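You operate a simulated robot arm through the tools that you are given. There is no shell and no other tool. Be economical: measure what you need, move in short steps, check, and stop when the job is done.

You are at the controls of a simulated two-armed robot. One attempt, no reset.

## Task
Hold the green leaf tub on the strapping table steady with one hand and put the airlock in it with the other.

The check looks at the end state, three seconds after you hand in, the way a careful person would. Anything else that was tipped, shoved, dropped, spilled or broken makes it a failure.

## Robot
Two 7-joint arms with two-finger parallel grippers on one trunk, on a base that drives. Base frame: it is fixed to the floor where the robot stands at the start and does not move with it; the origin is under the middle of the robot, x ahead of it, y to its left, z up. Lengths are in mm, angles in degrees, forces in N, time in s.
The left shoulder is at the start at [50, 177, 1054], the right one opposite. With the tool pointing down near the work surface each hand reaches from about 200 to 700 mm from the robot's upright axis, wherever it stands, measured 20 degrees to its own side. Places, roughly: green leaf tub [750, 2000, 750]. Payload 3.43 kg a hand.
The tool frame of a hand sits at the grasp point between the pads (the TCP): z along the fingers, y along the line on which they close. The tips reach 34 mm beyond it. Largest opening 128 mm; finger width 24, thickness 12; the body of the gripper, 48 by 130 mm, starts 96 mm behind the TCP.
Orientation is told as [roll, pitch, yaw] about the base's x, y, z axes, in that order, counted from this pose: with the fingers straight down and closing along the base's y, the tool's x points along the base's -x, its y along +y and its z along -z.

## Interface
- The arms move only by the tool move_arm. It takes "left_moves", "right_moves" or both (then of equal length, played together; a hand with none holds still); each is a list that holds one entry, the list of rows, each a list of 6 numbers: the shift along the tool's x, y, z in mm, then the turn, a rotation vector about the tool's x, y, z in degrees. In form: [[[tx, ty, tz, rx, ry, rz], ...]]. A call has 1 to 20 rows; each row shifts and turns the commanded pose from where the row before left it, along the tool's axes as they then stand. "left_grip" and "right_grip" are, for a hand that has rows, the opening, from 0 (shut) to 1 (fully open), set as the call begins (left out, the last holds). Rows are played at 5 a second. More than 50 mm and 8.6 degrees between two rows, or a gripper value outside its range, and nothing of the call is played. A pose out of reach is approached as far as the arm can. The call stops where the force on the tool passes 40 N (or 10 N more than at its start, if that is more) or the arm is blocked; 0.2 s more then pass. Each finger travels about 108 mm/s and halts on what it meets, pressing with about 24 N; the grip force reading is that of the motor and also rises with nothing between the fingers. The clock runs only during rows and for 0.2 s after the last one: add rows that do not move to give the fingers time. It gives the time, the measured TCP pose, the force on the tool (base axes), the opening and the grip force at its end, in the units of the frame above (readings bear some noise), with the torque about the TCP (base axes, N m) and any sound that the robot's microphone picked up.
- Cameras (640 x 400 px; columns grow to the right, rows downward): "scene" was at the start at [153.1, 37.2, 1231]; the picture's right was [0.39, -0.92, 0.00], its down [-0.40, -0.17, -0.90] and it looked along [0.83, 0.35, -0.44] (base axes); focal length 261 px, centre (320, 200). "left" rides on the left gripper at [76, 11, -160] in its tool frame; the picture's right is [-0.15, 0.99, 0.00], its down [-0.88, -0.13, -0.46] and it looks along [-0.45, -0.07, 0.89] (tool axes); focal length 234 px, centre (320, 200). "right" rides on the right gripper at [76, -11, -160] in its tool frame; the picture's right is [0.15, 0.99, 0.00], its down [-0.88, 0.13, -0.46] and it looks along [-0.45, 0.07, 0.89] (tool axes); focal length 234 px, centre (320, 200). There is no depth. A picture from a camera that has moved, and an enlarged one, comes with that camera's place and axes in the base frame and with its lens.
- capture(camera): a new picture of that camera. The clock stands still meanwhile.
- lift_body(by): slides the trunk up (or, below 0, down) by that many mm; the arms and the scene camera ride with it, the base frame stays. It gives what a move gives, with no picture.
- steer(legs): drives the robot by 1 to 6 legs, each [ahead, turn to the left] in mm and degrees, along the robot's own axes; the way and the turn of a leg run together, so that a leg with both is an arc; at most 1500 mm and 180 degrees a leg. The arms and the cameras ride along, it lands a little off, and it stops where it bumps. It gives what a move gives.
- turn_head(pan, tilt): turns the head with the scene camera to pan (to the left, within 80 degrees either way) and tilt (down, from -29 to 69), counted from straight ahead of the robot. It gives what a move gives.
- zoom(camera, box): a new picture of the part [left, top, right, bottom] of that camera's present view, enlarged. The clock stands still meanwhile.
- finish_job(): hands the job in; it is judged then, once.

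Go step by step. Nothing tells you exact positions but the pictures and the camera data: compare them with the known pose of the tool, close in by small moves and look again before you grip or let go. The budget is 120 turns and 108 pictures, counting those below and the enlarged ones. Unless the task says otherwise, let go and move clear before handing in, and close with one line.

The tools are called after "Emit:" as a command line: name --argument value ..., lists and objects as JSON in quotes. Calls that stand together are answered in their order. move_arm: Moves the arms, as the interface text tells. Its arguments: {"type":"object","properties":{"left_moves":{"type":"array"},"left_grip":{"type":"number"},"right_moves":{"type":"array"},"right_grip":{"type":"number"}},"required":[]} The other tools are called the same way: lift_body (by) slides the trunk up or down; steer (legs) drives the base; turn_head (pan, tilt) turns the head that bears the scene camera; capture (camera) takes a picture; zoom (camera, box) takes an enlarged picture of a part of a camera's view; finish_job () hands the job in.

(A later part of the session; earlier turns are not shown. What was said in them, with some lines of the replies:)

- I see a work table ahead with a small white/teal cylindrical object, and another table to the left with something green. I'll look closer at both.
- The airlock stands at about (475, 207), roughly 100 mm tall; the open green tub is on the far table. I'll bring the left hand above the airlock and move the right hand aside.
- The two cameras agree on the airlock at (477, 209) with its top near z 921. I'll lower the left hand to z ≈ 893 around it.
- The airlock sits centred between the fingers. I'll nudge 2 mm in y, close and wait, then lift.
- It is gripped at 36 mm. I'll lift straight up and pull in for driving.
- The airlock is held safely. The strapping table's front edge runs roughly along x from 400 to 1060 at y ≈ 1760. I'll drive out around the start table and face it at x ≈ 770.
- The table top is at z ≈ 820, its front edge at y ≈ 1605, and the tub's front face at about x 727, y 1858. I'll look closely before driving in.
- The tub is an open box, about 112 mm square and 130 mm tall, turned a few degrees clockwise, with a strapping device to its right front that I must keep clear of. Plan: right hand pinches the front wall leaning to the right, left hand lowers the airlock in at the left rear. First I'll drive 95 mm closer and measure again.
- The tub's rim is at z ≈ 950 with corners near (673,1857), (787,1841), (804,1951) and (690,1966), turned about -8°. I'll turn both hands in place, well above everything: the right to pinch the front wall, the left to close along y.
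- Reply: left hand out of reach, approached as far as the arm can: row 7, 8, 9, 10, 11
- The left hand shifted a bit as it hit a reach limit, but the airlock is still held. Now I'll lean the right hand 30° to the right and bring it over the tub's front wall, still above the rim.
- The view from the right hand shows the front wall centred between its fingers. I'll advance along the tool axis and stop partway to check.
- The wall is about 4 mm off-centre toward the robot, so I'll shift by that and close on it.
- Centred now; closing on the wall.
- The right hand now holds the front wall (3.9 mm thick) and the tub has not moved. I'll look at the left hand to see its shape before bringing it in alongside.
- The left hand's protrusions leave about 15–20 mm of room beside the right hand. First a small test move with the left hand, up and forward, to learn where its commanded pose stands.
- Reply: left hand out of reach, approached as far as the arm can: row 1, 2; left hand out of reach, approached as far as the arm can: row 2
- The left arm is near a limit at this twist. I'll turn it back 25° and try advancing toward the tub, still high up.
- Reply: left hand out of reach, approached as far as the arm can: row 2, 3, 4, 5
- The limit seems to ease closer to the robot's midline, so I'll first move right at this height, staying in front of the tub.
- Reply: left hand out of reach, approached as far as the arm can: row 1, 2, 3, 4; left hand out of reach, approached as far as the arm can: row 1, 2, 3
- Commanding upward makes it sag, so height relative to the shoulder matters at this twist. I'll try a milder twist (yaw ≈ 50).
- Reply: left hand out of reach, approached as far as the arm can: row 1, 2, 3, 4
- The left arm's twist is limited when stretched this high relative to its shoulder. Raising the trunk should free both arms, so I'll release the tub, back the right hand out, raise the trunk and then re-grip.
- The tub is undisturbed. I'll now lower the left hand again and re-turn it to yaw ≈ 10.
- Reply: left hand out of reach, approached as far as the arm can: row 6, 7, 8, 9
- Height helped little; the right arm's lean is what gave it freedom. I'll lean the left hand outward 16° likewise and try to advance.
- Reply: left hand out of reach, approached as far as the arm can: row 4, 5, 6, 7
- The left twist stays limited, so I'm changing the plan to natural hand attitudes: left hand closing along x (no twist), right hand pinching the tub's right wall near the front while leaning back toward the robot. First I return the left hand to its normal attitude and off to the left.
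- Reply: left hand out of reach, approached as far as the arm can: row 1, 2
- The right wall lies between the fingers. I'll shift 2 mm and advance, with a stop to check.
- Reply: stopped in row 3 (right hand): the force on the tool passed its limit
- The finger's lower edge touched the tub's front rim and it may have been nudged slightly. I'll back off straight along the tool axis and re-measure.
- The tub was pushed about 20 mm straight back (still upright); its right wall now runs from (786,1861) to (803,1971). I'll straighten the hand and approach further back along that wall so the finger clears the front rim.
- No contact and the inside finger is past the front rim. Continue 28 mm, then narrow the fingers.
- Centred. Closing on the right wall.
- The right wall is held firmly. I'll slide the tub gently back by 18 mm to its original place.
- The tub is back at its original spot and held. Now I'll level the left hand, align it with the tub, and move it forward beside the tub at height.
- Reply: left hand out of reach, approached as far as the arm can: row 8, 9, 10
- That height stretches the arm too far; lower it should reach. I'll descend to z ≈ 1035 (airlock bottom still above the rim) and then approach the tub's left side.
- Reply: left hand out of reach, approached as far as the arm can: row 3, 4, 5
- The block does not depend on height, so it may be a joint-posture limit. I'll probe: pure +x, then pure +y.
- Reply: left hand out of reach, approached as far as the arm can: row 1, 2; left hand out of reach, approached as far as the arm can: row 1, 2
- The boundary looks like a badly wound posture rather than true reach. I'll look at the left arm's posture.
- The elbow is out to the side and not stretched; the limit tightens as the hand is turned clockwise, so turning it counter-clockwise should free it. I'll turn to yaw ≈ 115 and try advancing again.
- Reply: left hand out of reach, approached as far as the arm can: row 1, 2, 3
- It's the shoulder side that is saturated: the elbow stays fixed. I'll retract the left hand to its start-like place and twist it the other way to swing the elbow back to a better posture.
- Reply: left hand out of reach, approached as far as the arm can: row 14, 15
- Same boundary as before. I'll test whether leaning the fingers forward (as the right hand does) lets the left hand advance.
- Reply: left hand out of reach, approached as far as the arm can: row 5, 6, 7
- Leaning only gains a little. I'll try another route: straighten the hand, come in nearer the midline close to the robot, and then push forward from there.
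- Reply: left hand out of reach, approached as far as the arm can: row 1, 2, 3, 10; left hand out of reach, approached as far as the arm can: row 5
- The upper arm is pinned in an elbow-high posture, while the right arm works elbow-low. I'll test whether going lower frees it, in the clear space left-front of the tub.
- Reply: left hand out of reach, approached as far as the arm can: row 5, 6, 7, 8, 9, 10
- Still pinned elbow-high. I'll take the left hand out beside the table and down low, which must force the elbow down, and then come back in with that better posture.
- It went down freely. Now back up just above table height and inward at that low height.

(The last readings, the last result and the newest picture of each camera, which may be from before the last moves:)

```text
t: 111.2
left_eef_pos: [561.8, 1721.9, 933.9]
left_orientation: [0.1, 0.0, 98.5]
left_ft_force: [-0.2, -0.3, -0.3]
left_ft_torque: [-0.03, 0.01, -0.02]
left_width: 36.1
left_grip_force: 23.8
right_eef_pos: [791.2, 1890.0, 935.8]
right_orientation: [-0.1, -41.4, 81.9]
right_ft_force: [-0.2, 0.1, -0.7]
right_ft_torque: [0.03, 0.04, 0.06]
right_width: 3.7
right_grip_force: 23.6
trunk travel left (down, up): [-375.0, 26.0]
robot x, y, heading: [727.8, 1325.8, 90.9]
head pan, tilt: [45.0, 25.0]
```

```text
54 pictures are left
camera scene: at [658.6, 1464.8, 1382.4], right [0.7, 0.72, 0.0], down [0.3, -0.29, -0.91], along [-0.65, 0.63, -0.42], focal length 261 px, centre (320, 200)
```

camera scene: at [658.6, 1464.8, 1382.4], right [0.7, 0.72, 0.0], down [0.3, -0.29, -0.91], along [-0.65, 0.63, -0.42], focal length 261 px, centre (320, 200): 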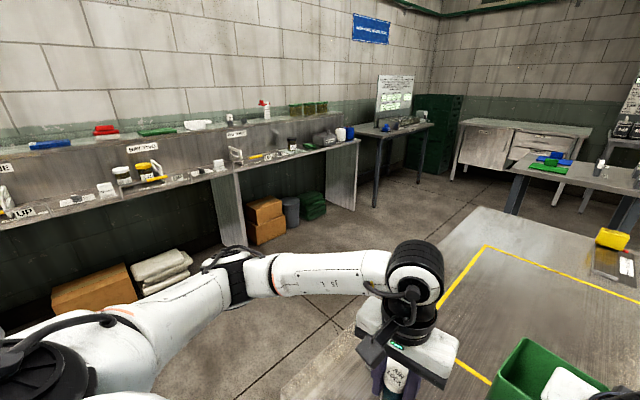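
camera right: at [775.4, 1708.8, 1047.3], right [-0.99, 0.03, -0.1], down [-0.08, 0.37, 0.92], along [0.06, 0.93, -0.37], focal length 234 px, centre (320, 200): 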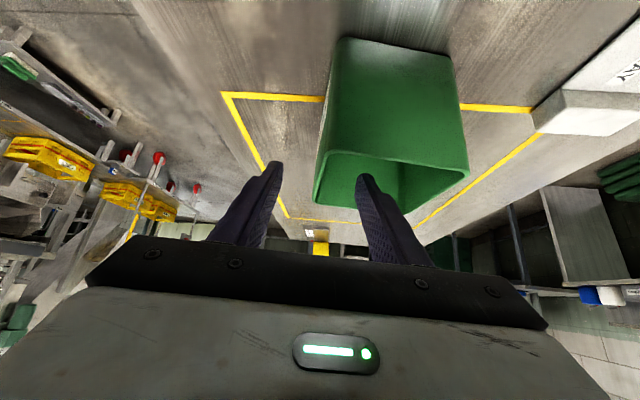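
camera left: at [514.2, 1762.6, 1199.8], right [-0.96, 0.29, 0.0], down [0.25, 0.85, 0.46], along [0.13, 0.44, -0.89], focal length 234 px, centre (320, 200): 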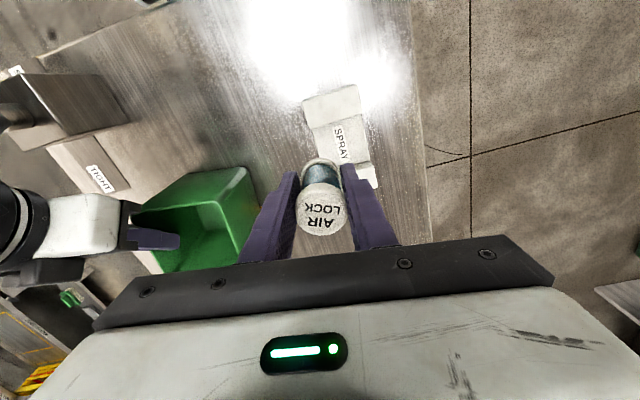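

The elbow is now low and nothing is limited. I'll raise and advance toward the tub's left side.

Emit:
move_arm --left_moves '[[[0, 0, -30, 0, 0, 0], [-25.4, -16.4, -26, 0, 0, 0], [-25.4, -16.4, -26, 0, 0, 0], [-25.4, -16.4, -26, 0, 0, 0], [-25.4, -16.4, 0, 0, 0, 0], [-25.4, -5, 0, 0, 0, 0], [-25.4, -5, 0, 0, 0, 0], [0, 0, 0, 0, 0, 0]]]'

```text
t: 113.0
left_eef_pos: [614.0, 1881.4, 1041.8]
left_orientation: [0.0, 0.0, 98.4]
left_ft_force: [-0.2, 0.0, -0.3]
left_ft_torque: [-0.02, 0.01, 0.03]
left_width: 35.8
left_grip_force: 23.6
right_eef_pos: [792.7, 1888.8, 936.0]
right_orientation: [-0.1, -41.4, 82.0]
right_ft_force: [0.3, -0.3, 0.1]
right_ft_torque: [0.01, -0.02, 0.05]
right_width: 3.7
right_grip_force: 24.1
trunk travel left (down, up): [-375.0, 26.0]
robot x, y, heading: [724.9, 1330.7, 90.8]
head pan, tilt: [45.0, 25.0]
```

Free now, well beyond the old limit. I'll turn to yaw 90, go further back, then in over the tub's left rim, and look.

Emit:
move_arm --left_moves '[[[0, 0, 0, 0, 0, 8.4], [-24, 0, 0, 0, 0, 0], [-24, 0, 0, 0, 0, 0], [0, -25, 0, 0, 0, 0], [0, -25, 0, 0, 0, 0], [0, -25, 0, 0, 0, 0], [0, 0, 0, 0, 0, 0]]]'

Emit:
turn_head --pan 0 --tilt 42

Emit:
zoom --camera "scene" --box '[220, 100, 420, 300]'

Emit:
capture --camera "left"

```text
t: 114.7
left_eef_pos: [687.9, 1930.5, 1040.2]
left_orientation: [0.0, 0.0, 89.9]
left_ft_force: [0.7, 0.1, -0.5]
left_ft_torque: [-0.03, 0.02, 0.03]
left_width: 35.8
left_grip_force: 24.0
right_eef_pos: [792.3, 1888.5, 936.1]
right_orientation: [0.0, -41.6, 82.0]
right_ft_force: [-0.2, -0.4, -0.3]
right_ft_torque: [-0.03, -0.11, -0.06]
right_width: 3.9
right_grip_force: 23.7
trunk travel left (down, up): [-375.0, 26.0]
robot x, y, heading: [730.2, 1328.0, 90.9]
head pan, tilt: [45.0, 25.0]
```

```text
t: 115.8
left_eef_pos: [687.5, 1930.5, 1039.1]
left_orientation: [0.0, 0.0, 90.1]
left_ft_force: [-0.3, -0.6, -1.0]
left_ft_torque: [-0.02, 0.03, -0.01]
left_width: 36.2
left_grip_force: 23.8
right_eef_pos: [790.9, 1888.2, 935.9]
right_orientation: [0.1, -41.3, 82.0]
right_ft_force: [-0.4, -0.1, -0.2]
right_ft_torque: [0.06, -0.08, 0.03]
right_width: 3.6
right_grip_force: 23.9
trunk travel left (down, up): [-375.0, 26.0]
robot x, y, heading: [725.9, 1331.1, 91.1]
head pan, tilt: [0.0, 42.0]
```

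```text
2.00 times, centred on (320, 200) of scene
camera zoom: at [723.6, 1484.4, 1356.2], right [1.0, 0.02, 0.0], down [0.01, -0.67, -0.74], along [-0.01, 0.74, -0.67], focal length 522 px, centre (320, 200)
```

zoom: 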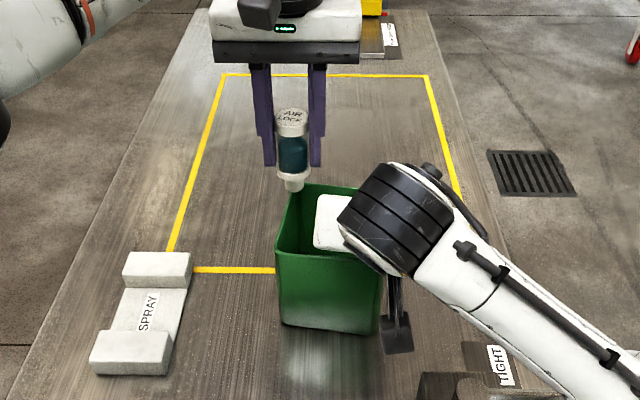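

```text
52 pictures are left
camera left: at [676.0, 1854.4, 1199.8], right [-0.99, 0.15, 0.0], down [0.13, 0.88, 0.46], along [0.07, 0.45, -0.89], focal length 234 px, centre (320, 200)
```

left: 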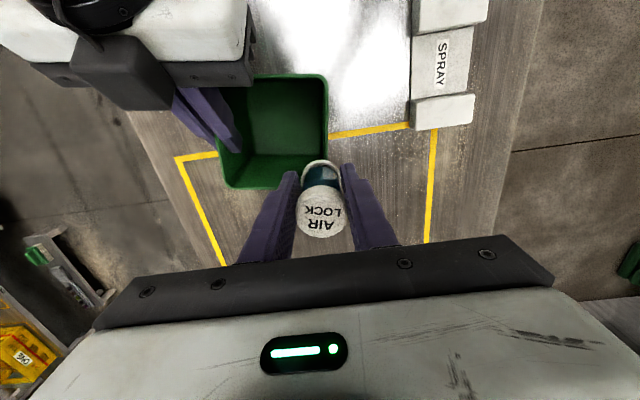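

The airlock hangs beside the tub's left rim with both hands well clear. I'll turn slightly (yaw 82), tip 5° so its camera keeps away from the right hand, and move in over the opening.

Emit:
move_arm --left_moves '[[[0, 0, 0, 0, 0, 8], [0, 0, 0, 0, 5, 0], [0, -22, 0, 0, 0, 0], [0, -22, 0, 0, 0, 0], [0, 0, 0, 0, 0, 0]]]'

Emit:
zoom --camera "scene" --box '[240, 100, 400, 260]'

Emit:
capture --camera "left"

```text
t: 117.0
left_eef_pos: [721.2, 1913.8, 1036.5]
left_orientation: [0.0, 4.9, 82.4]
left_ft_force: [0.1, 0.0, 0.3]
left_ft_torque: [-0.01, 0.0, 0.02]
left_width: 35.9
left_grip_force: 23.4
left hand out of reach, approached as far as the arm can: row 2, 3, 4
right_eef_pos: [792.2, 1889.2, 935.6]
right_orientation: [-0.1, -41.4, 82.0]
right_ft_force: [0.5, -0.3, -0.6]
right_ft_torque: [-0.05, -0.15, 0.04]
right_width: 3.9
right_grip_force: 24.2
trunk travel left (down, up): [-375.0, 26.0]
robot x, y, heading: [723.0, 1330.4, 91.1]
head pan, tilt: [0.0, 42.0]
```

```text
2.50 times, centred on (320, 180) of scene
camera zoom: at [723.4, 1484.4, 1356.2], right [1.0, 0.02, 0.0], down [0.01, -0.67, -0.74], along [-0.01, 0.74, -0.67], focal length 652 px, centre (320, 250)
```

zoom: 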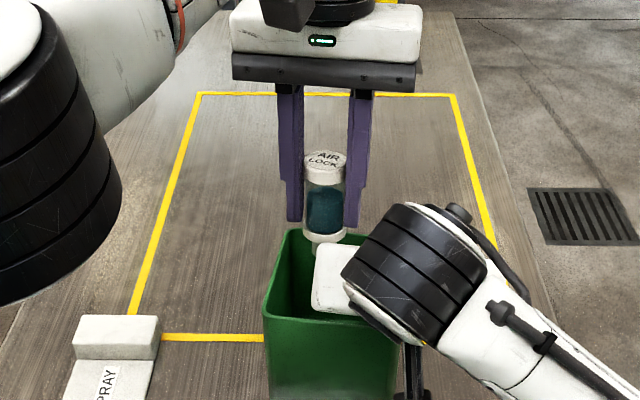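

```text
50 pictures are left
camera left: at [700.9, 1854.5, 1202.8], right [-0.96, 0.28, -0.01], down [0.25, 0.89, 0.38], along [0.12, 0.36, -0.93], focal length 234 px, centre (320, 200)
```

left: 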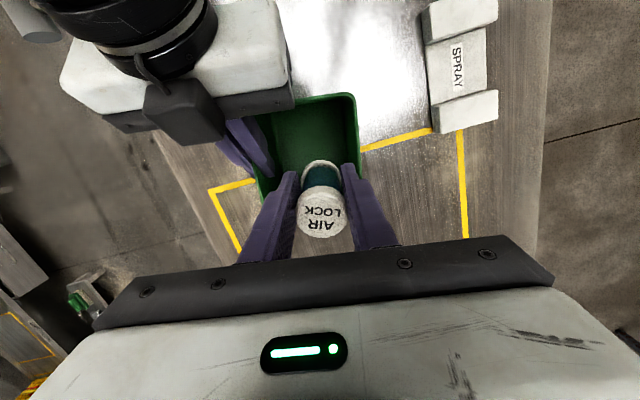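

It's over the opening at (721, 1914); the arm was nearly stretched but lowering will ease that. I'll lower vertically 50 mm with a slight shift right and check.

Emit:
move_arm --left_moves '[[[-2.2, -4, 24.9, 0, 0, 0], [-2.2, -4, 24.9, 0, 0, 0], [0, 0, 0, 0, 0, 0]]]'

Emit:
capture --camera "left"

Emit:
zoom --camera "scene" --box '[240, 100, 400, 260]'

```text
t: 117.8
left_eef_pos: [732.6, 1910.6, 985.8]
left_orientation: [0.1, 5.0, 82.0]
left_ft_force: [-0.2, -0.3, 0.2]
left_ft_torque: [-0.01, -0.02, 0.0]
left_width: 36.0
left_grip_force: 24.3
right_eef_pos: [793.3, 1887.6, 935.3]
right_orientation: [0.0, -41.5, 82.0]
right_ft_force: [0.1, -0.1, -0.7]
right_ft_torque: [0.01, -0.06, 0.03]
right_width: 3.6
right_grip_force: 23.8
trunk travel left (down, up): [-375.0, 26.0]
robot x, y, heading: [724.3, 1327.9, 90.9]
head pan, tilt: [0.0, 42.0]
```

```text
49 pictures are left
camera left: at [712.0, 1851.5, 1151.9], right [-0.96, 0.28, -0.01], down [0.26, 0.89, 0.38], along [0.12, 0.36, -0.93], focal length 234 px, centre (320, 200)
```

left: 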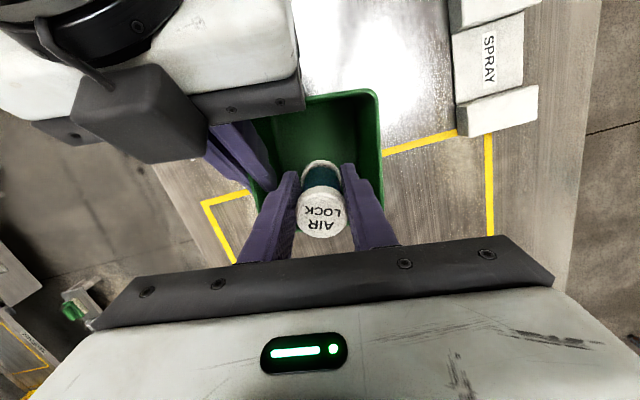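

```text
2.50 times, centred on (320, 180) of scene
camera zoom: at [723.6, 1484.4, 1356.2], right [1.0, 0.02, 0.0], down [0.01, -0.67, -0.74], along [-0.01, 0.74, -0.67], focal length 652 px, centre (320, 250)
```

zoom: 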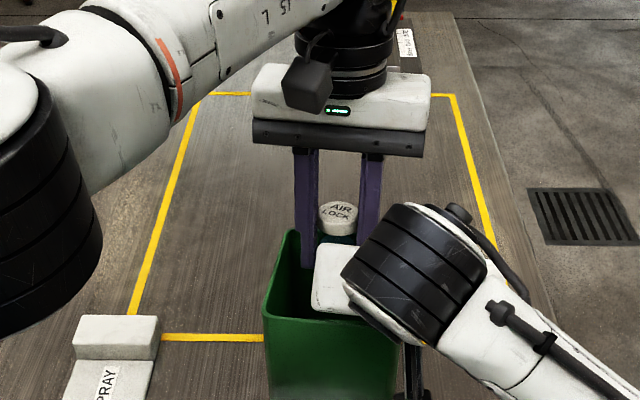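

Inside the opening with clearance all around. Lowering further, drifting 8 mm toward the back wall.

Emit:
move_arm --left_moves '[[[-3.9, 0.5, 20.9, 0, 0, 0], [-3.9, 0.5, 20.9, 0, 0, 0], [-3.9, 0.5, 20.9, 0, 0, 0], [0, 0, 0, 0, 0, 0]]]'

Emit:
capture --camera "left"

Emit:
zoom --camera "scene" --box '[240, 100, 400, 260]'

```text
t: 118.8
left_eef_pos: [721.8, 1914.7, 924.4]
left_orientation: [0.2, 5.0, 82.0]
left_ft_force: [-0.4, 0.6, 0.2]
left_ft_torque: [0.0, 0.0, -0.02]
left_width: 36.0
left_grip_force: 24.4
left hand out of reach, approached as far as the arm can: row 3
right_eef_pos: [792.1, 1888.9, 935.3]
right_orientation: [0.1, -41.4, 82.0]
right_ft_force: [0.5, 0.1, 0.4]
right_ft_torque: [0.01, -0.08, -0.02]
right_width: 3.8
right_grip_force: 23.8
trunk travel left (down, up): [-375.0, 26.0]
robot x, y, heading: [725.4, 1329.8, 90.9]
head pan, tilt: [0.0, 42.0]
```

```text
47 pictures are left
camera left: at [701.6, 1856.4, 1090.9], right [-0.96, 0.28, -0.01], down [0.26, 0.89, 0.38], along [0.12, 0.36, -0.93], focal length 234 px, centre (320, 200)
```

left: 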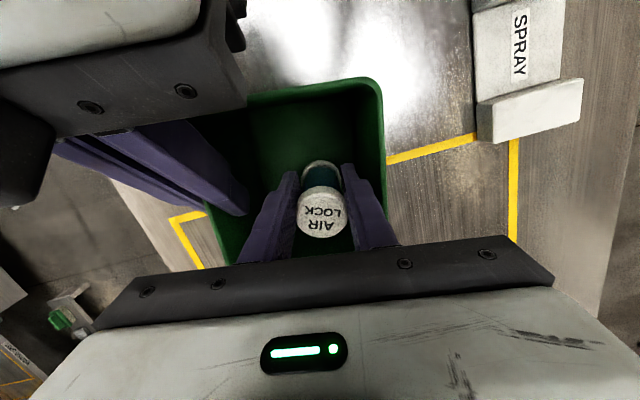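

```text
2.50 times, centred on (320, 180) of scene
camera zoom: at [723.7, 1484.3, 1356.2], right [1.0, 0.02, 0.0], down [0.01, -0.67, -0.74], along [-0.01, 0.74, -0.67], focal length 652 px, centre (320, 250)
```

zoom: 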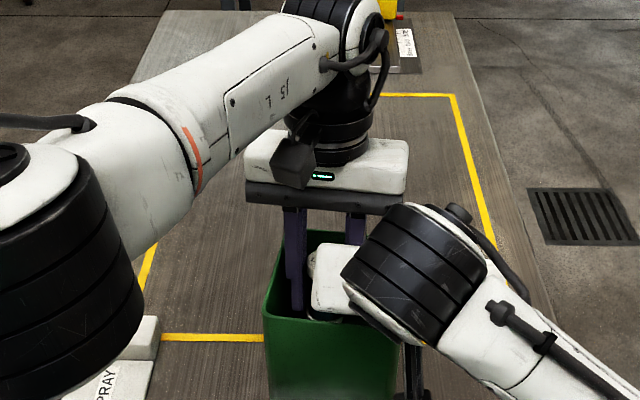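

A slight reach limit again. I'll ease 6 mm toward the robot and right, then go down the remaining ~22 mm.

Emit:
move_arm --left_moves '[[[6, -6, 0, 0, 0, 0], [-1, 0, 11, 0, 0, 0], [-1, 0, 10, 0, 0, 0], [0, 0, 0, 0, 0, 0]]]'

Emit:
capture --camera "left"

```text
t: 119.8
left_eef_pos: [725.5, 1909.1, 905.3]
left_orientation: [-0.1, 5.0, 82.0]
left_ft_force: [0.1, 0.0, -1.3]
left_ft_torque: [0.01, -0.02, 0.0]
left_width: 35.9
left_grip_force: 24.3
right_eef_pos: [791.6, 1889.2, 935.3]
right_orientation: [0.0, -41.4, 82.0]
right_ft_force: [0.8, 0.1, -0.1]
right_ft_torque: [0.0, -0.04, -0.01]
right_width: 3.7
right_grip_force: 23.6
trunk travel left (down, up): [-375.0, 26.0]
robot x, y, heading: [725.8, 1332.0, 91.0]
head pan, tilt: [0.0, 42.0]
```

```text
45 pictures are left
camera left: at [705.5, 1850.0, 1071.8], right [-0.96, 0.28, -0.01], down [0.26, 0.89, 0.38], along [0.12, 0.36, -0.93], focal length 234 px, centre (320, 200)
```

left: 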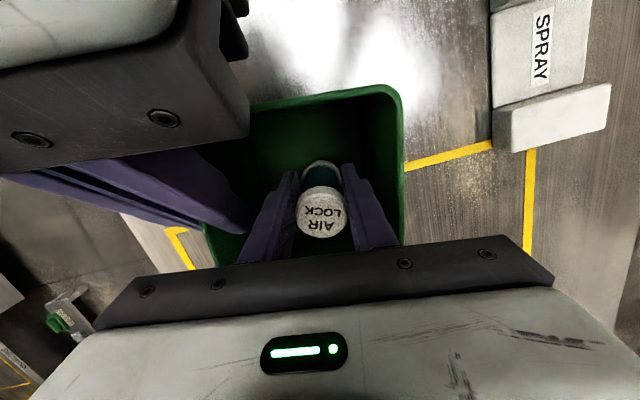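

Bottom is now about 8 mm above the tub floor by my reckoning. I'll lower in tiny steps until it touches.

Emit:
move_arm --left_moves '[[[0, 0, 3, 0, 0, 0], [0, 0, 2, 0, 0, 0], [0, 0, 0, 0, 0, 0]]]'

Emit:
move_arm --left_moves '[[[0, 0, 2, 0, 0, 0], [0, 0, 0, 0, 0, 0]]]'

```text
t: 120.6
left_eef_pos: [725.4, 1909.7, 900.8]
left_orientation: [0.1, 5.0, 82.1]
left_ft_force: [-0.4, -0.1, -0.2]
left_ft_torque: [-0.01, 0.01, 0.03]
left_width: 36.3
left_grip_force: 24.0
right_eef_pos: [792.9, 1888.0, 936.5]
right_orientation: [0.0, -41.5, 82.0]
right_ft_force: [0.1, 0.0, -0.7]
right_ft_torque: [0.0, -0.05, 0.0]
right_width: 3.6
right_grip_force: 23.9
trunk travel left (down, up): [-375.0, 26.0]
robot x, y, heading: [725.6, 1331.9, 91.1]
head pan, tilt: [0.0, 42.0]
```

```text
t: 121.2
left_eef_pos: [726.3, 1910.7, 899.3]
left_orientation: [0.0, 5.1, 82.0]
left_ft_force: [-0.5, -0.5, 2.9]
left_ft_torque: [-0.02, -0.01, -0.02]
left_width: 36.1
left_grip_force: 24.2
right_eef_pos: [793.2, 1888.4, 935.8]
right_orientation: [-0.1, -41.4, 81.9]
right_ft_force: [-0.6, 1.6, -0.7]
right_ft_torque: [0.09, -0.08, -0.05]
right_width: 3.8
right_grip_force: 23.8
trunk travel left (down, up): [-375.0, 26.0]
robot x, y, heading: [733.0, 1330.2, 91.1]
head pan, tilt: [0.0, 42.0]
```

It touches the floor (about 3 N). Releasing with a small opening, then checking.

Emit:
move_arm --left_moves '[[[0, 0, 0, 0, 0, 0], [0, 0, 0, 0, 0, 0], [0, 0, 0, 0, 0, 0]]]' --left_grip 0.35

Emit:
capture --camera "left"

```text
t: 122.0
left_eef_pos: [724.9, 1910.0, 899.5]
left_orientation: [0.0, 5.1, 82.0]
left_ft_force: [-0.1, -0.7, 0.8]
left_ft_torque: [-0.02, -0.01, -0.02]
left_width: 44.7
left_grip_force: 0.1
right_eef_pos: [793.4, 1889.9, 936.2]
right_orientation: [0.0, -41.4, 81.9]
right_ft_force: [0.5, 0.3, 0.1]
right_ft_torque: [0.01, -0.13, 0.0]
right_width: 3.7
right_grip_force: 24.3
trunk travel left (down, up): [-375.0, 26.0]
robot x, y, heading: [728.0, 1331.4, 91.0]
head pan, tilt: [0.0, 42.0]
```

```text
44 pictures are left
camera left: at [705.0, 1850.6, 1065.1], right [-0.96, 0.28, -0.01], down [0.26, 0.89, 0.38], along [0.12, 0.36, -0.93], focal length 234 px, centre (320, 200)
```

left: 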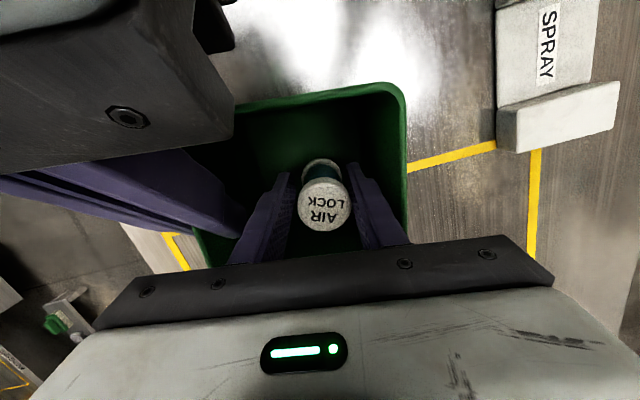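

The airlock stands upright in the tub, free of the fingers. Raising the left hand straight up.

Emit:
move_arm --left_moves '[[[2.4, 0, -15, 0, 0, 0], [2.6, 0, -20, 0, 0, 0], [2.6, 0, -20, 0, 0, 0], [2.6, 0, -20, 0, 0, 0], [2.6, 0, -20, 0, 0, 0], [2.6, 0, -20, 0, 0, 0], [2.6, 0, -20, 0, 0, 0], [0, 0, 0, 0, 0, 0]]]'

Emit:
capture --camera "left"

```text
t: 123.8
left_eef_pos: [723.8, 1904.5, 1035.4]
left_orientation: [0.0, 4.9, 82.0]
left_ft_force: [0.0, 0.4, 0.4]
left_ft_torque: [0.02, -0.02, -0.04]
left_width: 44.9
left_grip_force: 0.1
right_eef_pos: [793.5, 1888.9, 934.4]
right_orientation: [0.0, -41.4, 82.0]
right_ft_force: [-0.6, -0.4, -0.3]
right_ft_torque: [0.03, -0.1, -0.01]
right_width: 3.8
right_grip_force: 24.3
trunk travel left (down, up): [-375.0, 26.0]
robot x, y, heading: [727.8, 1329.5, 91.0]
head pan, tilt: [0.0, 42.0]
```

```text
43 pictures are left
camera left: at [703.7, 1844.5, 1202.1], right [-0.96, 0.28, -0.01], down [0.26, 0.89, 0.38], along [0.12, 0.36, -0.93], focal length 234 px, centre (320, 200)
```

left: 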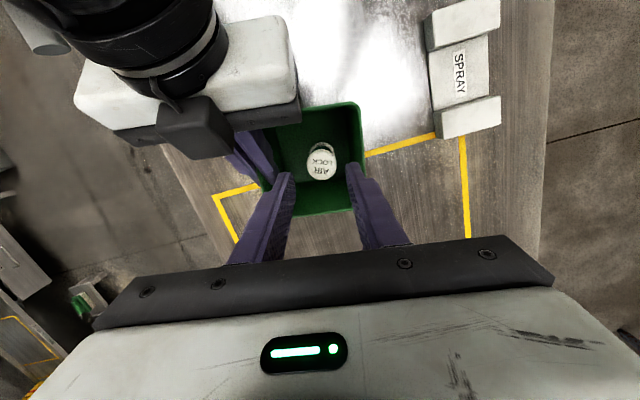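

The airlock is standing in the tub. Now the left hand withdraws to the left, then the right hand opens a little and backs out along its axis.

Emit:
move_arm --left_moves '[[[3, 30, -2, 0, 0, 0], [3, 35, -2, 0, 0, 0], [5, 35, -2, 0, 0, 0], [15, 35, 0, 0, 0, 0], [20, 35, 0, 0, 0, 0], [0, 0, 0, 0, 0, 0]]]'

Emit:
move_arm --right_moves '[[[0, 0, 0, 0, 0, 0], [0, 0, 0, 0, 0, 0], [0, 0, 0, 0, 0, 0]]]' --right_grip 0.17

Emit:
capture --camera "right"

```text
t: 125.2
left_eef_pos: [550.5, 1881.9, 1043.6]
left_orientation: [0.0, 4.9, 82.1]
left_ft_force: [0.8, -0.1, 0.0]
left_ft_torque: [0.0, -0.02, -0.02]
left_width: 44.8
left_grip_force: 0.0
right_eef_pos: [791.9, 1889.8, 936.3]
right_orientation: [0.1, -41.4, 81.9]
right_ft_force: [0.0, 0.3, 0.4]
right_ft_torque: [0.06, -0.1, -0.02]
right_width: 3.7
right_grip_force: 23.5
trunk travel left (down, up): [-375.0, 26.0]
robot x, y, heading: [727.4, 1328.2, 91.0]
head pan, tilt: [0.0, 42.0]
```

```text
t: 126.0
left_eef_pos: [549.3, 1880.1, 1045.1]
left_orientation: [0.1, 5.1, 82.0]
left_ft_force: [0.0, -0.1, 0.4]
left_ft_torque: [0.01, -0.01, 0.0]
left_width: 45.2
left_grip_force: 0.1
right_eef_pos: [791.3, 1889.2, 935.2]
right_orientation: [0.0, -41.4, 82.0]
right_ft_force: [0.0, -1.1, 0.1]
right_ft_torque: [0.0, -0.01, 0.0]
right_width: 21.8
right_grip_force: 0.0
trunk travel left (down, up): [-375.0, 26.0]
robot x, y, heading: [728.5, 1331.8, 90.8]
head pan, tilt: [0.0, 42.0]
```

```text
42 pictures are left
camera right: at [780.5, 1727.0, 1004.4], right [-0.99, 0.03, -0.1], down [-0.08, 0.37, 0.92], along [0.06, 0.93, -0.37], focal length 234 px, centre (320, 200)
```

right: 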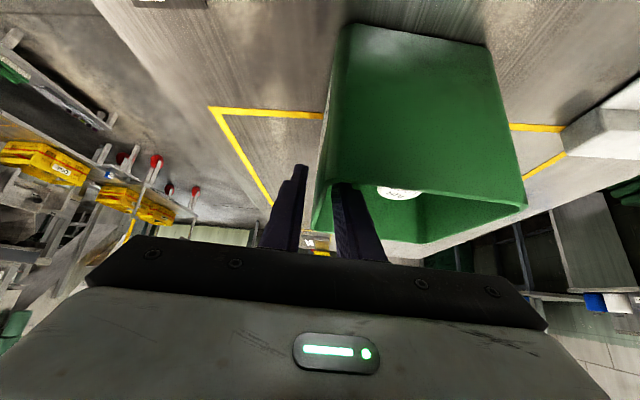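

Backing the right hand out along its axis, then up.

Emit:
move_arm --right_moves '[[[-1, 0, -12, 0, 0, 0], [-2, 0, -20, 0, 0, 0], [-4, 0, -20, 0, 0, 0], [-8, 0, -20, 0, 0, 0], [-16, 0, -20, 0, 0, 0], [-24, 0, -26, 0, 0, 0], [-24, 0, -26, 0, 0, 0], [-24, 0, -26, 0, 0, 0], [0, 0, 0, 0, 0, 0]]]'

Emit:
capture --camera "scene"

Emit:
zoom --camera "scene" --box '[240, 140, 400, 300]'

```text
t: 127.8
left_eef_pos: [549.1, 1879.8, 1044.6]
left_orientation: [-0.1, 5.1, 81.9]
left_ft_force: [-0.6, -0.1, -0.7]
left_ft_torque: [-0.02, 0.0, 0.01]
left_width: 44.9
left_grip_force: 0.0
right_eef_pos: [818.1, 1865.6, 1006.2]
right_orientation: [-6.2, -32.3, 83.5]
right_ft_force: [-0.5, -0.8, -0.5]
right_ft_torque: [-0.01, -0.01, 0.0]
right_width: 21.6
right_grip_force: 0.1
right hand out of reach, approached as far as the arm can: row 7, 8
trunk travel left (down, up): [-375.0, 26.0]
robot x, y, heading: [728.1, 1329.6, 91.1]
head pan, tilt: [0.0, 42.0]
stopped in row 9 (right hand): the arm was blocked; the commanded pose is now the measured one
```

```text
41 pictures are left
camera scene: at [724.0, 1484.2, 1356.2], right [1.0, 0.02, 0.0], down [0.01, -0.67, -0.74], along [-0.01, 0.74, -0.67], focal length 261 px, centre (320, 200)
```

scene: 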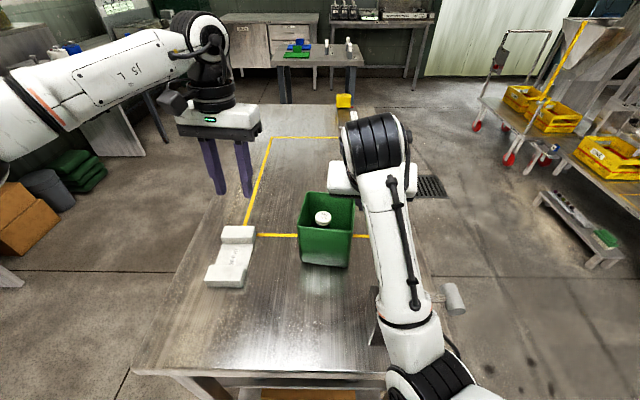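

```text
2.50 times, centred on (320, 220) of scene
camera zoom: at [724.0, 1484.2, 1356.2], right [1.0, 0.02, 0.0], down [0.01, -0.67, -0.74], along [-0.01, 0.74, -0.67], focal length 652 px, centre (320, 150)
```

zoom: 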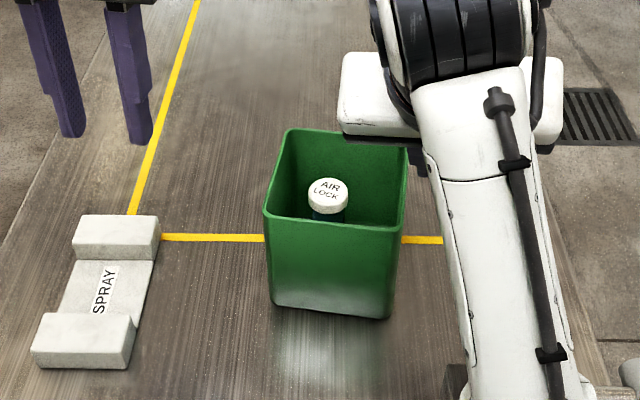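

The right hand is out of the tub and the airlock stands inside, but the right arm reported being blocked at the end. Before moving on I'll check what its elbow is near and whether the strapping lever is untouched.

Emit:
zoom --camera "scene" --box '[340, 240, 500, 400]'

Emit:
turn_head --pan -20 --tilt 60

Emit:
capture --camera "scene"

Emit:
capture --camera "right"

```text
2.50 times, centred on (420, 320) of scene
camera zoom: at [724.0, 1484.2, 1356.2], right [1.0, 0.02, 0.0], down [0.01, -0.67, -0.74], along [-0.01, 0.74, -0.67], focal length 652 px, centre (70, -100)
```

zoom: 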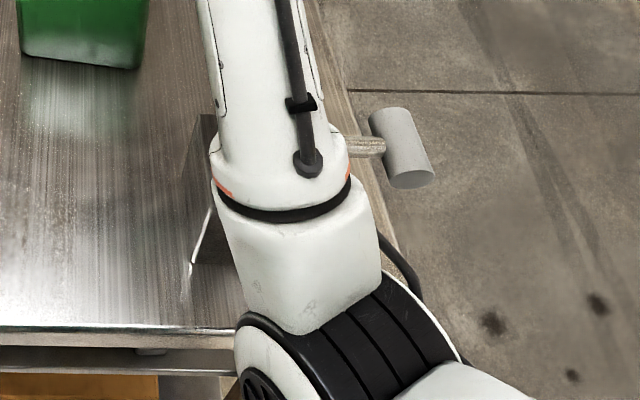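

```text
t: 128.7
left_eef_pos: [550.1, 1880.5, 1044.0]
left_orientation: [0.0, 5.0, 82.0]
left_ft_force: [0.2, 0.2, 0.1]
left_ft_torque: [0.01, 0.0, 0.0]
left_width: 45.0
left_grip_force: 0.0
right_eef_pos: [817.5, 1865.8, 1007.4]
right_orientation: [-6.1, -32.3, 83.5]
right_ft_force: [-1.0, -0.1, -0.6]
right_ft_torque: [0.01, -0.01, 0.02]
right_width: 21.9
right_grip_force: 0.0
trunk travel left (down, up): [-375.0, 26.0]
robot x, y, heading: [728.5, 1331.4, 91.0]
head pan, tilt: [-20.0, 60.0]
```

```text
38 pictures are left
camera scene: at [746.8, 1463.6, 1332.5], right [0.95, -0.33, 0.0], down [-0.28, -0.82, -0.5], along [0.16, 0.47, -0.87], focal length 261 px, centre (320, 200)
```

scene: 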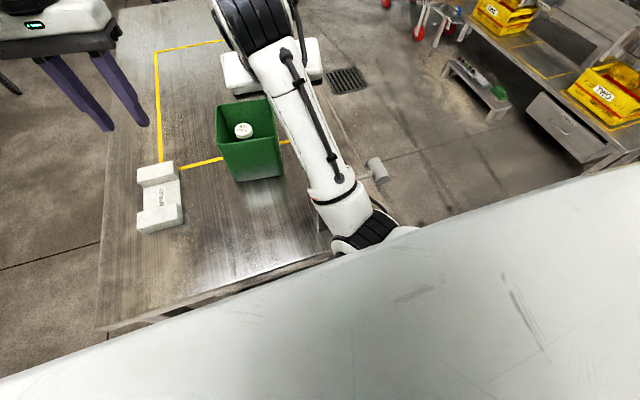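

```text
37 pictures are left
camera right: at [795.1, 1717.7, 1100.6], right [-0.98, 0.04, -0.17], down [-0.12, 0.53, 0.84], along [0.13, 0.85, -0.51], focal length 234 px, centre (320, 200)
```

right: 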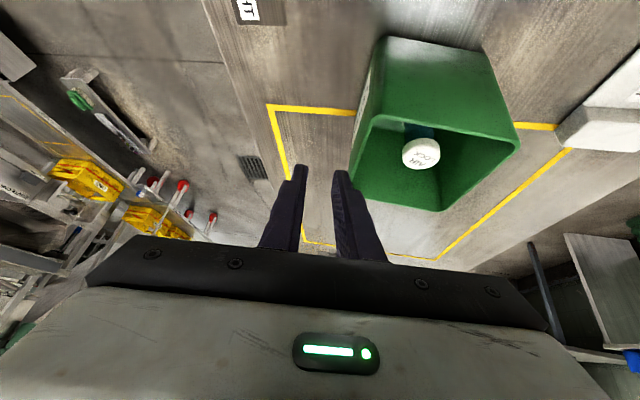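

Box and lever are exactly where they were. The elbow is likely folded close to the table edge, so I'll raise the right hand in small steps to unfold it.

Emit:
move_arm --right_moves '[[[-5, 0, -8.5, 0, 0, 0], [-5, 0, -8.5, 0, 0, 0], [-5, 0, -8.5, 0, 0, 0], [0, 0, 0, 0, 0, 0]]]'

Emit:
capture --camera "scene"

```text
t: 129.9
left_eef_pos: [549.3, 1881.8, 1044.3]
left_orientation: [0.1, 5.0, 82.0]
left_ft_force: [0.1, -0.2, -0.1]
left_ft_torque: [-0.01, 0.02, 0.03]
left_width: 44.8
left_grip_force: 0.1
right_eef_pos: [844.4, 1866.9, 996.5]
right_orientation: [-10.3, -30.0, 83.8]
right_ft_force: [0.2, -0.6, -0.7]
right_ft_torque: [-0.02, 0.0, 0.03]
right_width: 21.8
right_grip_force: 0.1
right hand out of reach, approached as far as the arm can: row 2, 3
trunk travel left (down, up): [-375.0, 26.0]
robot x, y, heading: [726.0, 1329.3, 90.6]
head pan, tilt: [-20.0, 60.0]
stopped in row 4 (right hand): the arm was blocked; the commanded pose is now the measured one
```

```text
36 pictures are left
camera scene: at [747.0, 1463.7, 1332.4], right [0.95, -0.33, 0.0], down [-0.28, -0.82, -0.5], along [0.16, 0.47, -0.87], focal length 261 px, centre (320, 200)
```

scene: 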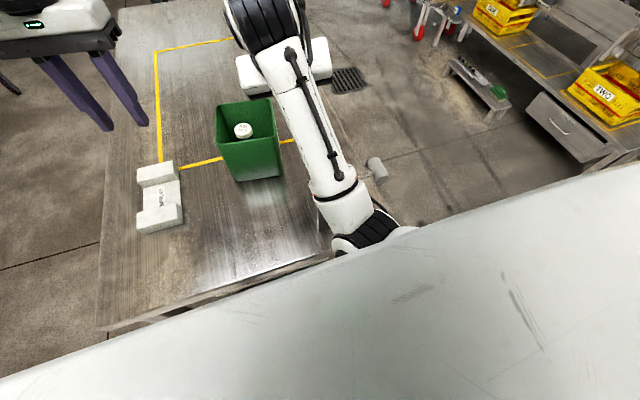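

Raising isn't natural for this posture; backing toward the robot is. I'll retract along the tool axis while straightening the hand's tilt.

Emit:
move_arm --right_moves '[[[0, 0, -12, 0, 0, 0], [0, 0, -12, -2.5, 0, 0], [0, 0, -12, -2.5, 0, 0], [0, 0, -12, -2.5, 0, 0], [0, 0, 0, -2.5, 0, 0], [0, 0, 0, 0, 0, 0]]]'

Emit:
capture --camera "scene"

```text
t: 131.5
left_eef_pos: [549.3, 1878.9, 1046.2]
left_orientation: [0.0, 5.0, 82.0]
left_ft_force: [0.1, 0.1, -0.1]
left_ft_torque: [-0.01, -0.02, -0.01]
left_width: 44.5
left_grip_force: 0.0
right_eef_pos: [858.7, 1861.6, 994.0]
right_orientation: [-3.5, -29.0, 83.8]
right_ft_force: [-0.7, 0.4, -0.5]
right_ft_torque: [-0.01, 0.01, 0.02]
right_width: 21.9
right_grip_force: 0.1
right hand out of reach, approached as far as the arm can: row 2, 3, 4
trunk travel left (down, up): [-375.0, 26.0]
robot x, y, heading: [729.8, 1329.7, 91.0]
head pan, tilt: [-20.0, 60.0]
stopped in row 6 (right hand): the arm was blocked; the commanded pose is now the measured one
```

```text
35 pictures are left
camera scene: at [747.0, 1463.7, 1332.4], right [0.95, -0.33, 0.0], down [-0.28, -0.82, -0.5], along [0.16, 0.47, -0.87], focal length 261 px, centre (320, 200)
```

scene: 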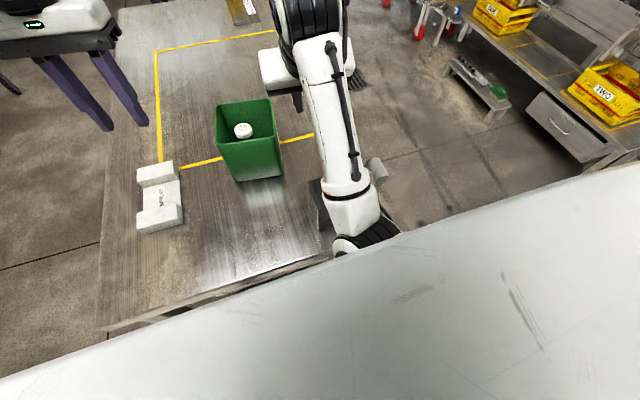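

The elbow has dropped to just in front of the strapping box. Lifting the trunk the remaining 26 mm raises everything straight up away from it, so I'll do that first.

Emit:
lift_body --by 26

Emit:
turn_head --pan -30 --tilt 50

Emit:
capture --camera "scene"

```text
t: 132.2
left_eef_pos: [549.1, 1880.9, 1070.2]
left_orientation: [0.0, 5.0, 82.0]
left_ft_force: [-1.1, -0.4, 0.2]
left_ft_torque: [0.01, 0.05, -0.02]
left_width: 44.7
left_grip_force: 0.1
right_eef_pos: [859.1, 1862.7, 1022.2]
right_orientation: [-3.5, -29.0, 84.0]
right_ft_force: [0.0, -0.4, 0.0]
right_ft_torque: [-0.06, 0.0, -0.03]
right_width: 21.6
right_grip_force: 0.1
trunk travel left (down, up): [-401.0, 0.0]
robot x, y, heading: [729.7, 1332.5, 91.1]
head pan, tilt: [-20.0, 60.0]
```

```text
t: 132.9
left_eef_pos: [549.5, 1882.1, 1071.0]
left_orientation: [0.0, 4.9, 82.0]
left_ft_force: [-0.1, 0.0, 0.5]
left_ft_torque: [0.03, 0.01, 0.03]
left_width: 44.7
left_grip_force: 0.0
right_eef_pos: [858.8, 1861.1, 1022.3]
right_orientation: [-3.5, -29.0, 83.9]
right_ft_force: [-0.1, -0.1, 0.3]
right_ft_torque: [-0.01, 0.02, 0.01]
right_width: 21.8
right_grip_force: 0.1
trunk travel left (down, up): [-401.0, 0.0]
robot x, y, heading: [727.1, 1331.8, 91.0]
head pan, tilt: [-30.0, 50.0]
```

```text
34 pictures are left
camera scene: at [762.4, 1467.9, 1370.9], right [0.87, -0.48, 0.0], down [-0.37, -0.67, -0.64], along [0.31, 0.56, -0.77], focal length 261 px, centre (320, 200)
```

scene: 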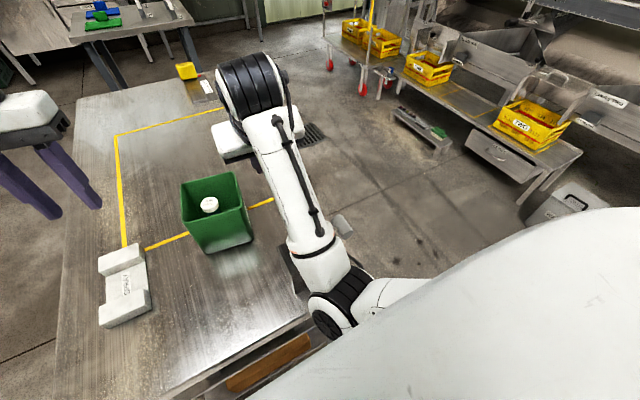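

Everything is now free, and the fingertips (z ≈ 992) are above the lever and the rim. Backing the base straight away carries both hands clear of the table.

Emit:
steer --legs '[[-350, 0]]'

Emit:
turn_head --pan 0 --tilt 32

Emit:
capture --camera "scene"

```text
t: 135.2
left_eef_pos: [554.3, 1530.1, 1070.4]
left_orientation: [0.0, 5.0, 82.0]
left_ft_force: [0.2, 0.0, -0.8]
left_ft_torque: [-0.02, -0.03, 0.0]
left_width: 44.9
left_grip_force: 0.1
right_eef_pos: [865.8, 1510.8, 1021.4]
right_orientation: [-3.5, -29.1, 83.8]
right_ft_force: [-0.5, -0.2, 0.1]
right_ft_torque: [0.04, 0.0, -0.01]
right_width: 21.9
right_grip_force: 0.0
trunk travel left (down, up): [-401.0, 0.0]
robot x, y, heading: [731.0, 977.6, 90.7]
head pan, tilt: [-30.0, 50.0]
```

```text
t: 136.1
left_eef_pos: [554.5, 1529.9, 1070.2]
left_orientation: [-0.1, 5.0, 82.0]
left_ft_force: [-0.6, -0.9, 0.0]
left_ft_torque: [-0.03, -0.02, -0.03]
left_width: 44.9
left_grip_force: 0.1
right_eef_pos: [866.0, 1512.0, 1022.7]
right_orientation: [-3.6, -29.1, 83.9]
right_ft_force: [-0.3, -0.9, -0.7]
right_ft_torque: [-0.03, 0.0, -0.01]
right_width: 21.9
right_grip_force: 0.1
trunk travel left (down, up): [-401.0, 0.0]
robot x, y, heading: [734.1, 977.4, 90.9]
head pan, tilt: [0.0, 32.0]
```

```text
33 pictures are left
camera scene: at [729.5, 1139.5, 1397.3], right [1.0, 0.02, 0.0], down [0.01, -0.53, -0.85], along [-0.01, 0.85, -0.53], focal length 261 px, centre (320, 200)
```

scene: 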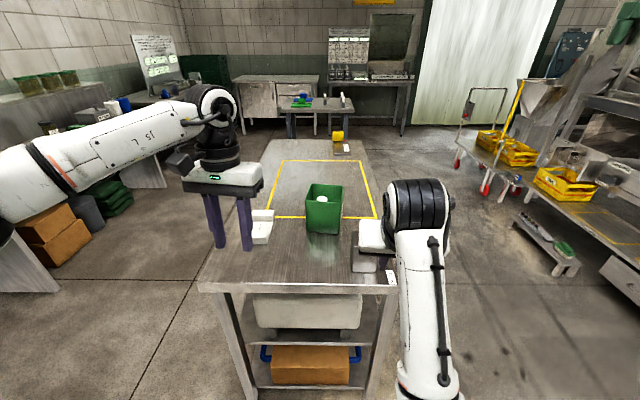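

Clear. I'll back up slightly more and check the tub, airlock and strapping device.

Emit:
steer --legs '[[-120, 0]]'

Emit:
zoom --camera "scene" --box '[220, 120, 420, 260]'

Emit:
capture --camera "right"

```text
t: 137.4
left_eef_pos: [556.7, 1410.8, 1070.6]
left_orientation: [0.0, 5.0, 82.0]
left_ft_force: [-1.2, -0.2, 0.4]
left_ft_torque: [0.02, 0.0, 0.0]
left_width: 44.9
left_grip_force: 0.1
right_eef_pos: [868.1, 1392.5, 1023.2]
right_orientation: [-3.6, -29.2, 83.8]
right_ft_force: [-0.2, -0.1, 0.2]
right_ft_torque: [0.01, -0.02, -0.02]
right_width: 21.7
right_grip_force: 0.1
trunk travel left (down, up): [-401.0, 0.0]
robot x, y, heading: [736.7, 864.1, 90.9]
head pan, tilt: [0.0, 32.0]
```

```text
2.86 times, centred on (320, 190) of scene
camera zoom: at [731.5, 1020.6, 1397.5], right [1.0, 0.02, 0.0], down [0.01, -0.53, -0.85], along [-0.01, 0.85, -0.53], focal length 746 px, centre (320, 229)
```

zoom: 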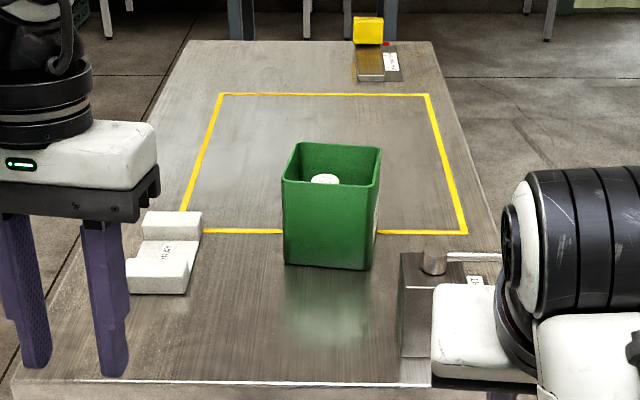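

```text
31 pictures are left
camera right: at [854.0, 1249.8, 1124.5], right [-0.99, 0.01, -0.13], down [-0.1, 0.57, 0.82], along [0.08, 0.82, -0.56], focal length 234 px, centre (320, 200)
```

right: 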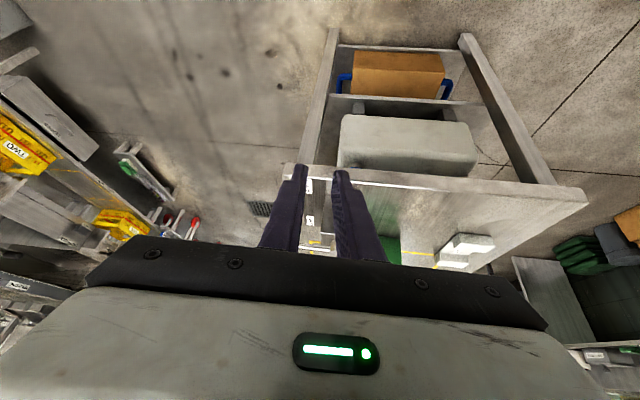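

The airlock stands upright in the green tub at its original place. The strapping device, its lever, the spray jig and everything else look undisturbed, and both hands are well clear, so I'm handing in.

Emit:
finish_job

```text
The job is handed in.
```

The airlock is standing upright in the green leaf tub. The right hand held the tub while the left put the airlock in; both hands are now clear. On the first try at gripping, the right hand pushed the tub about 20 mm, and I slid it back before placing the airlock.
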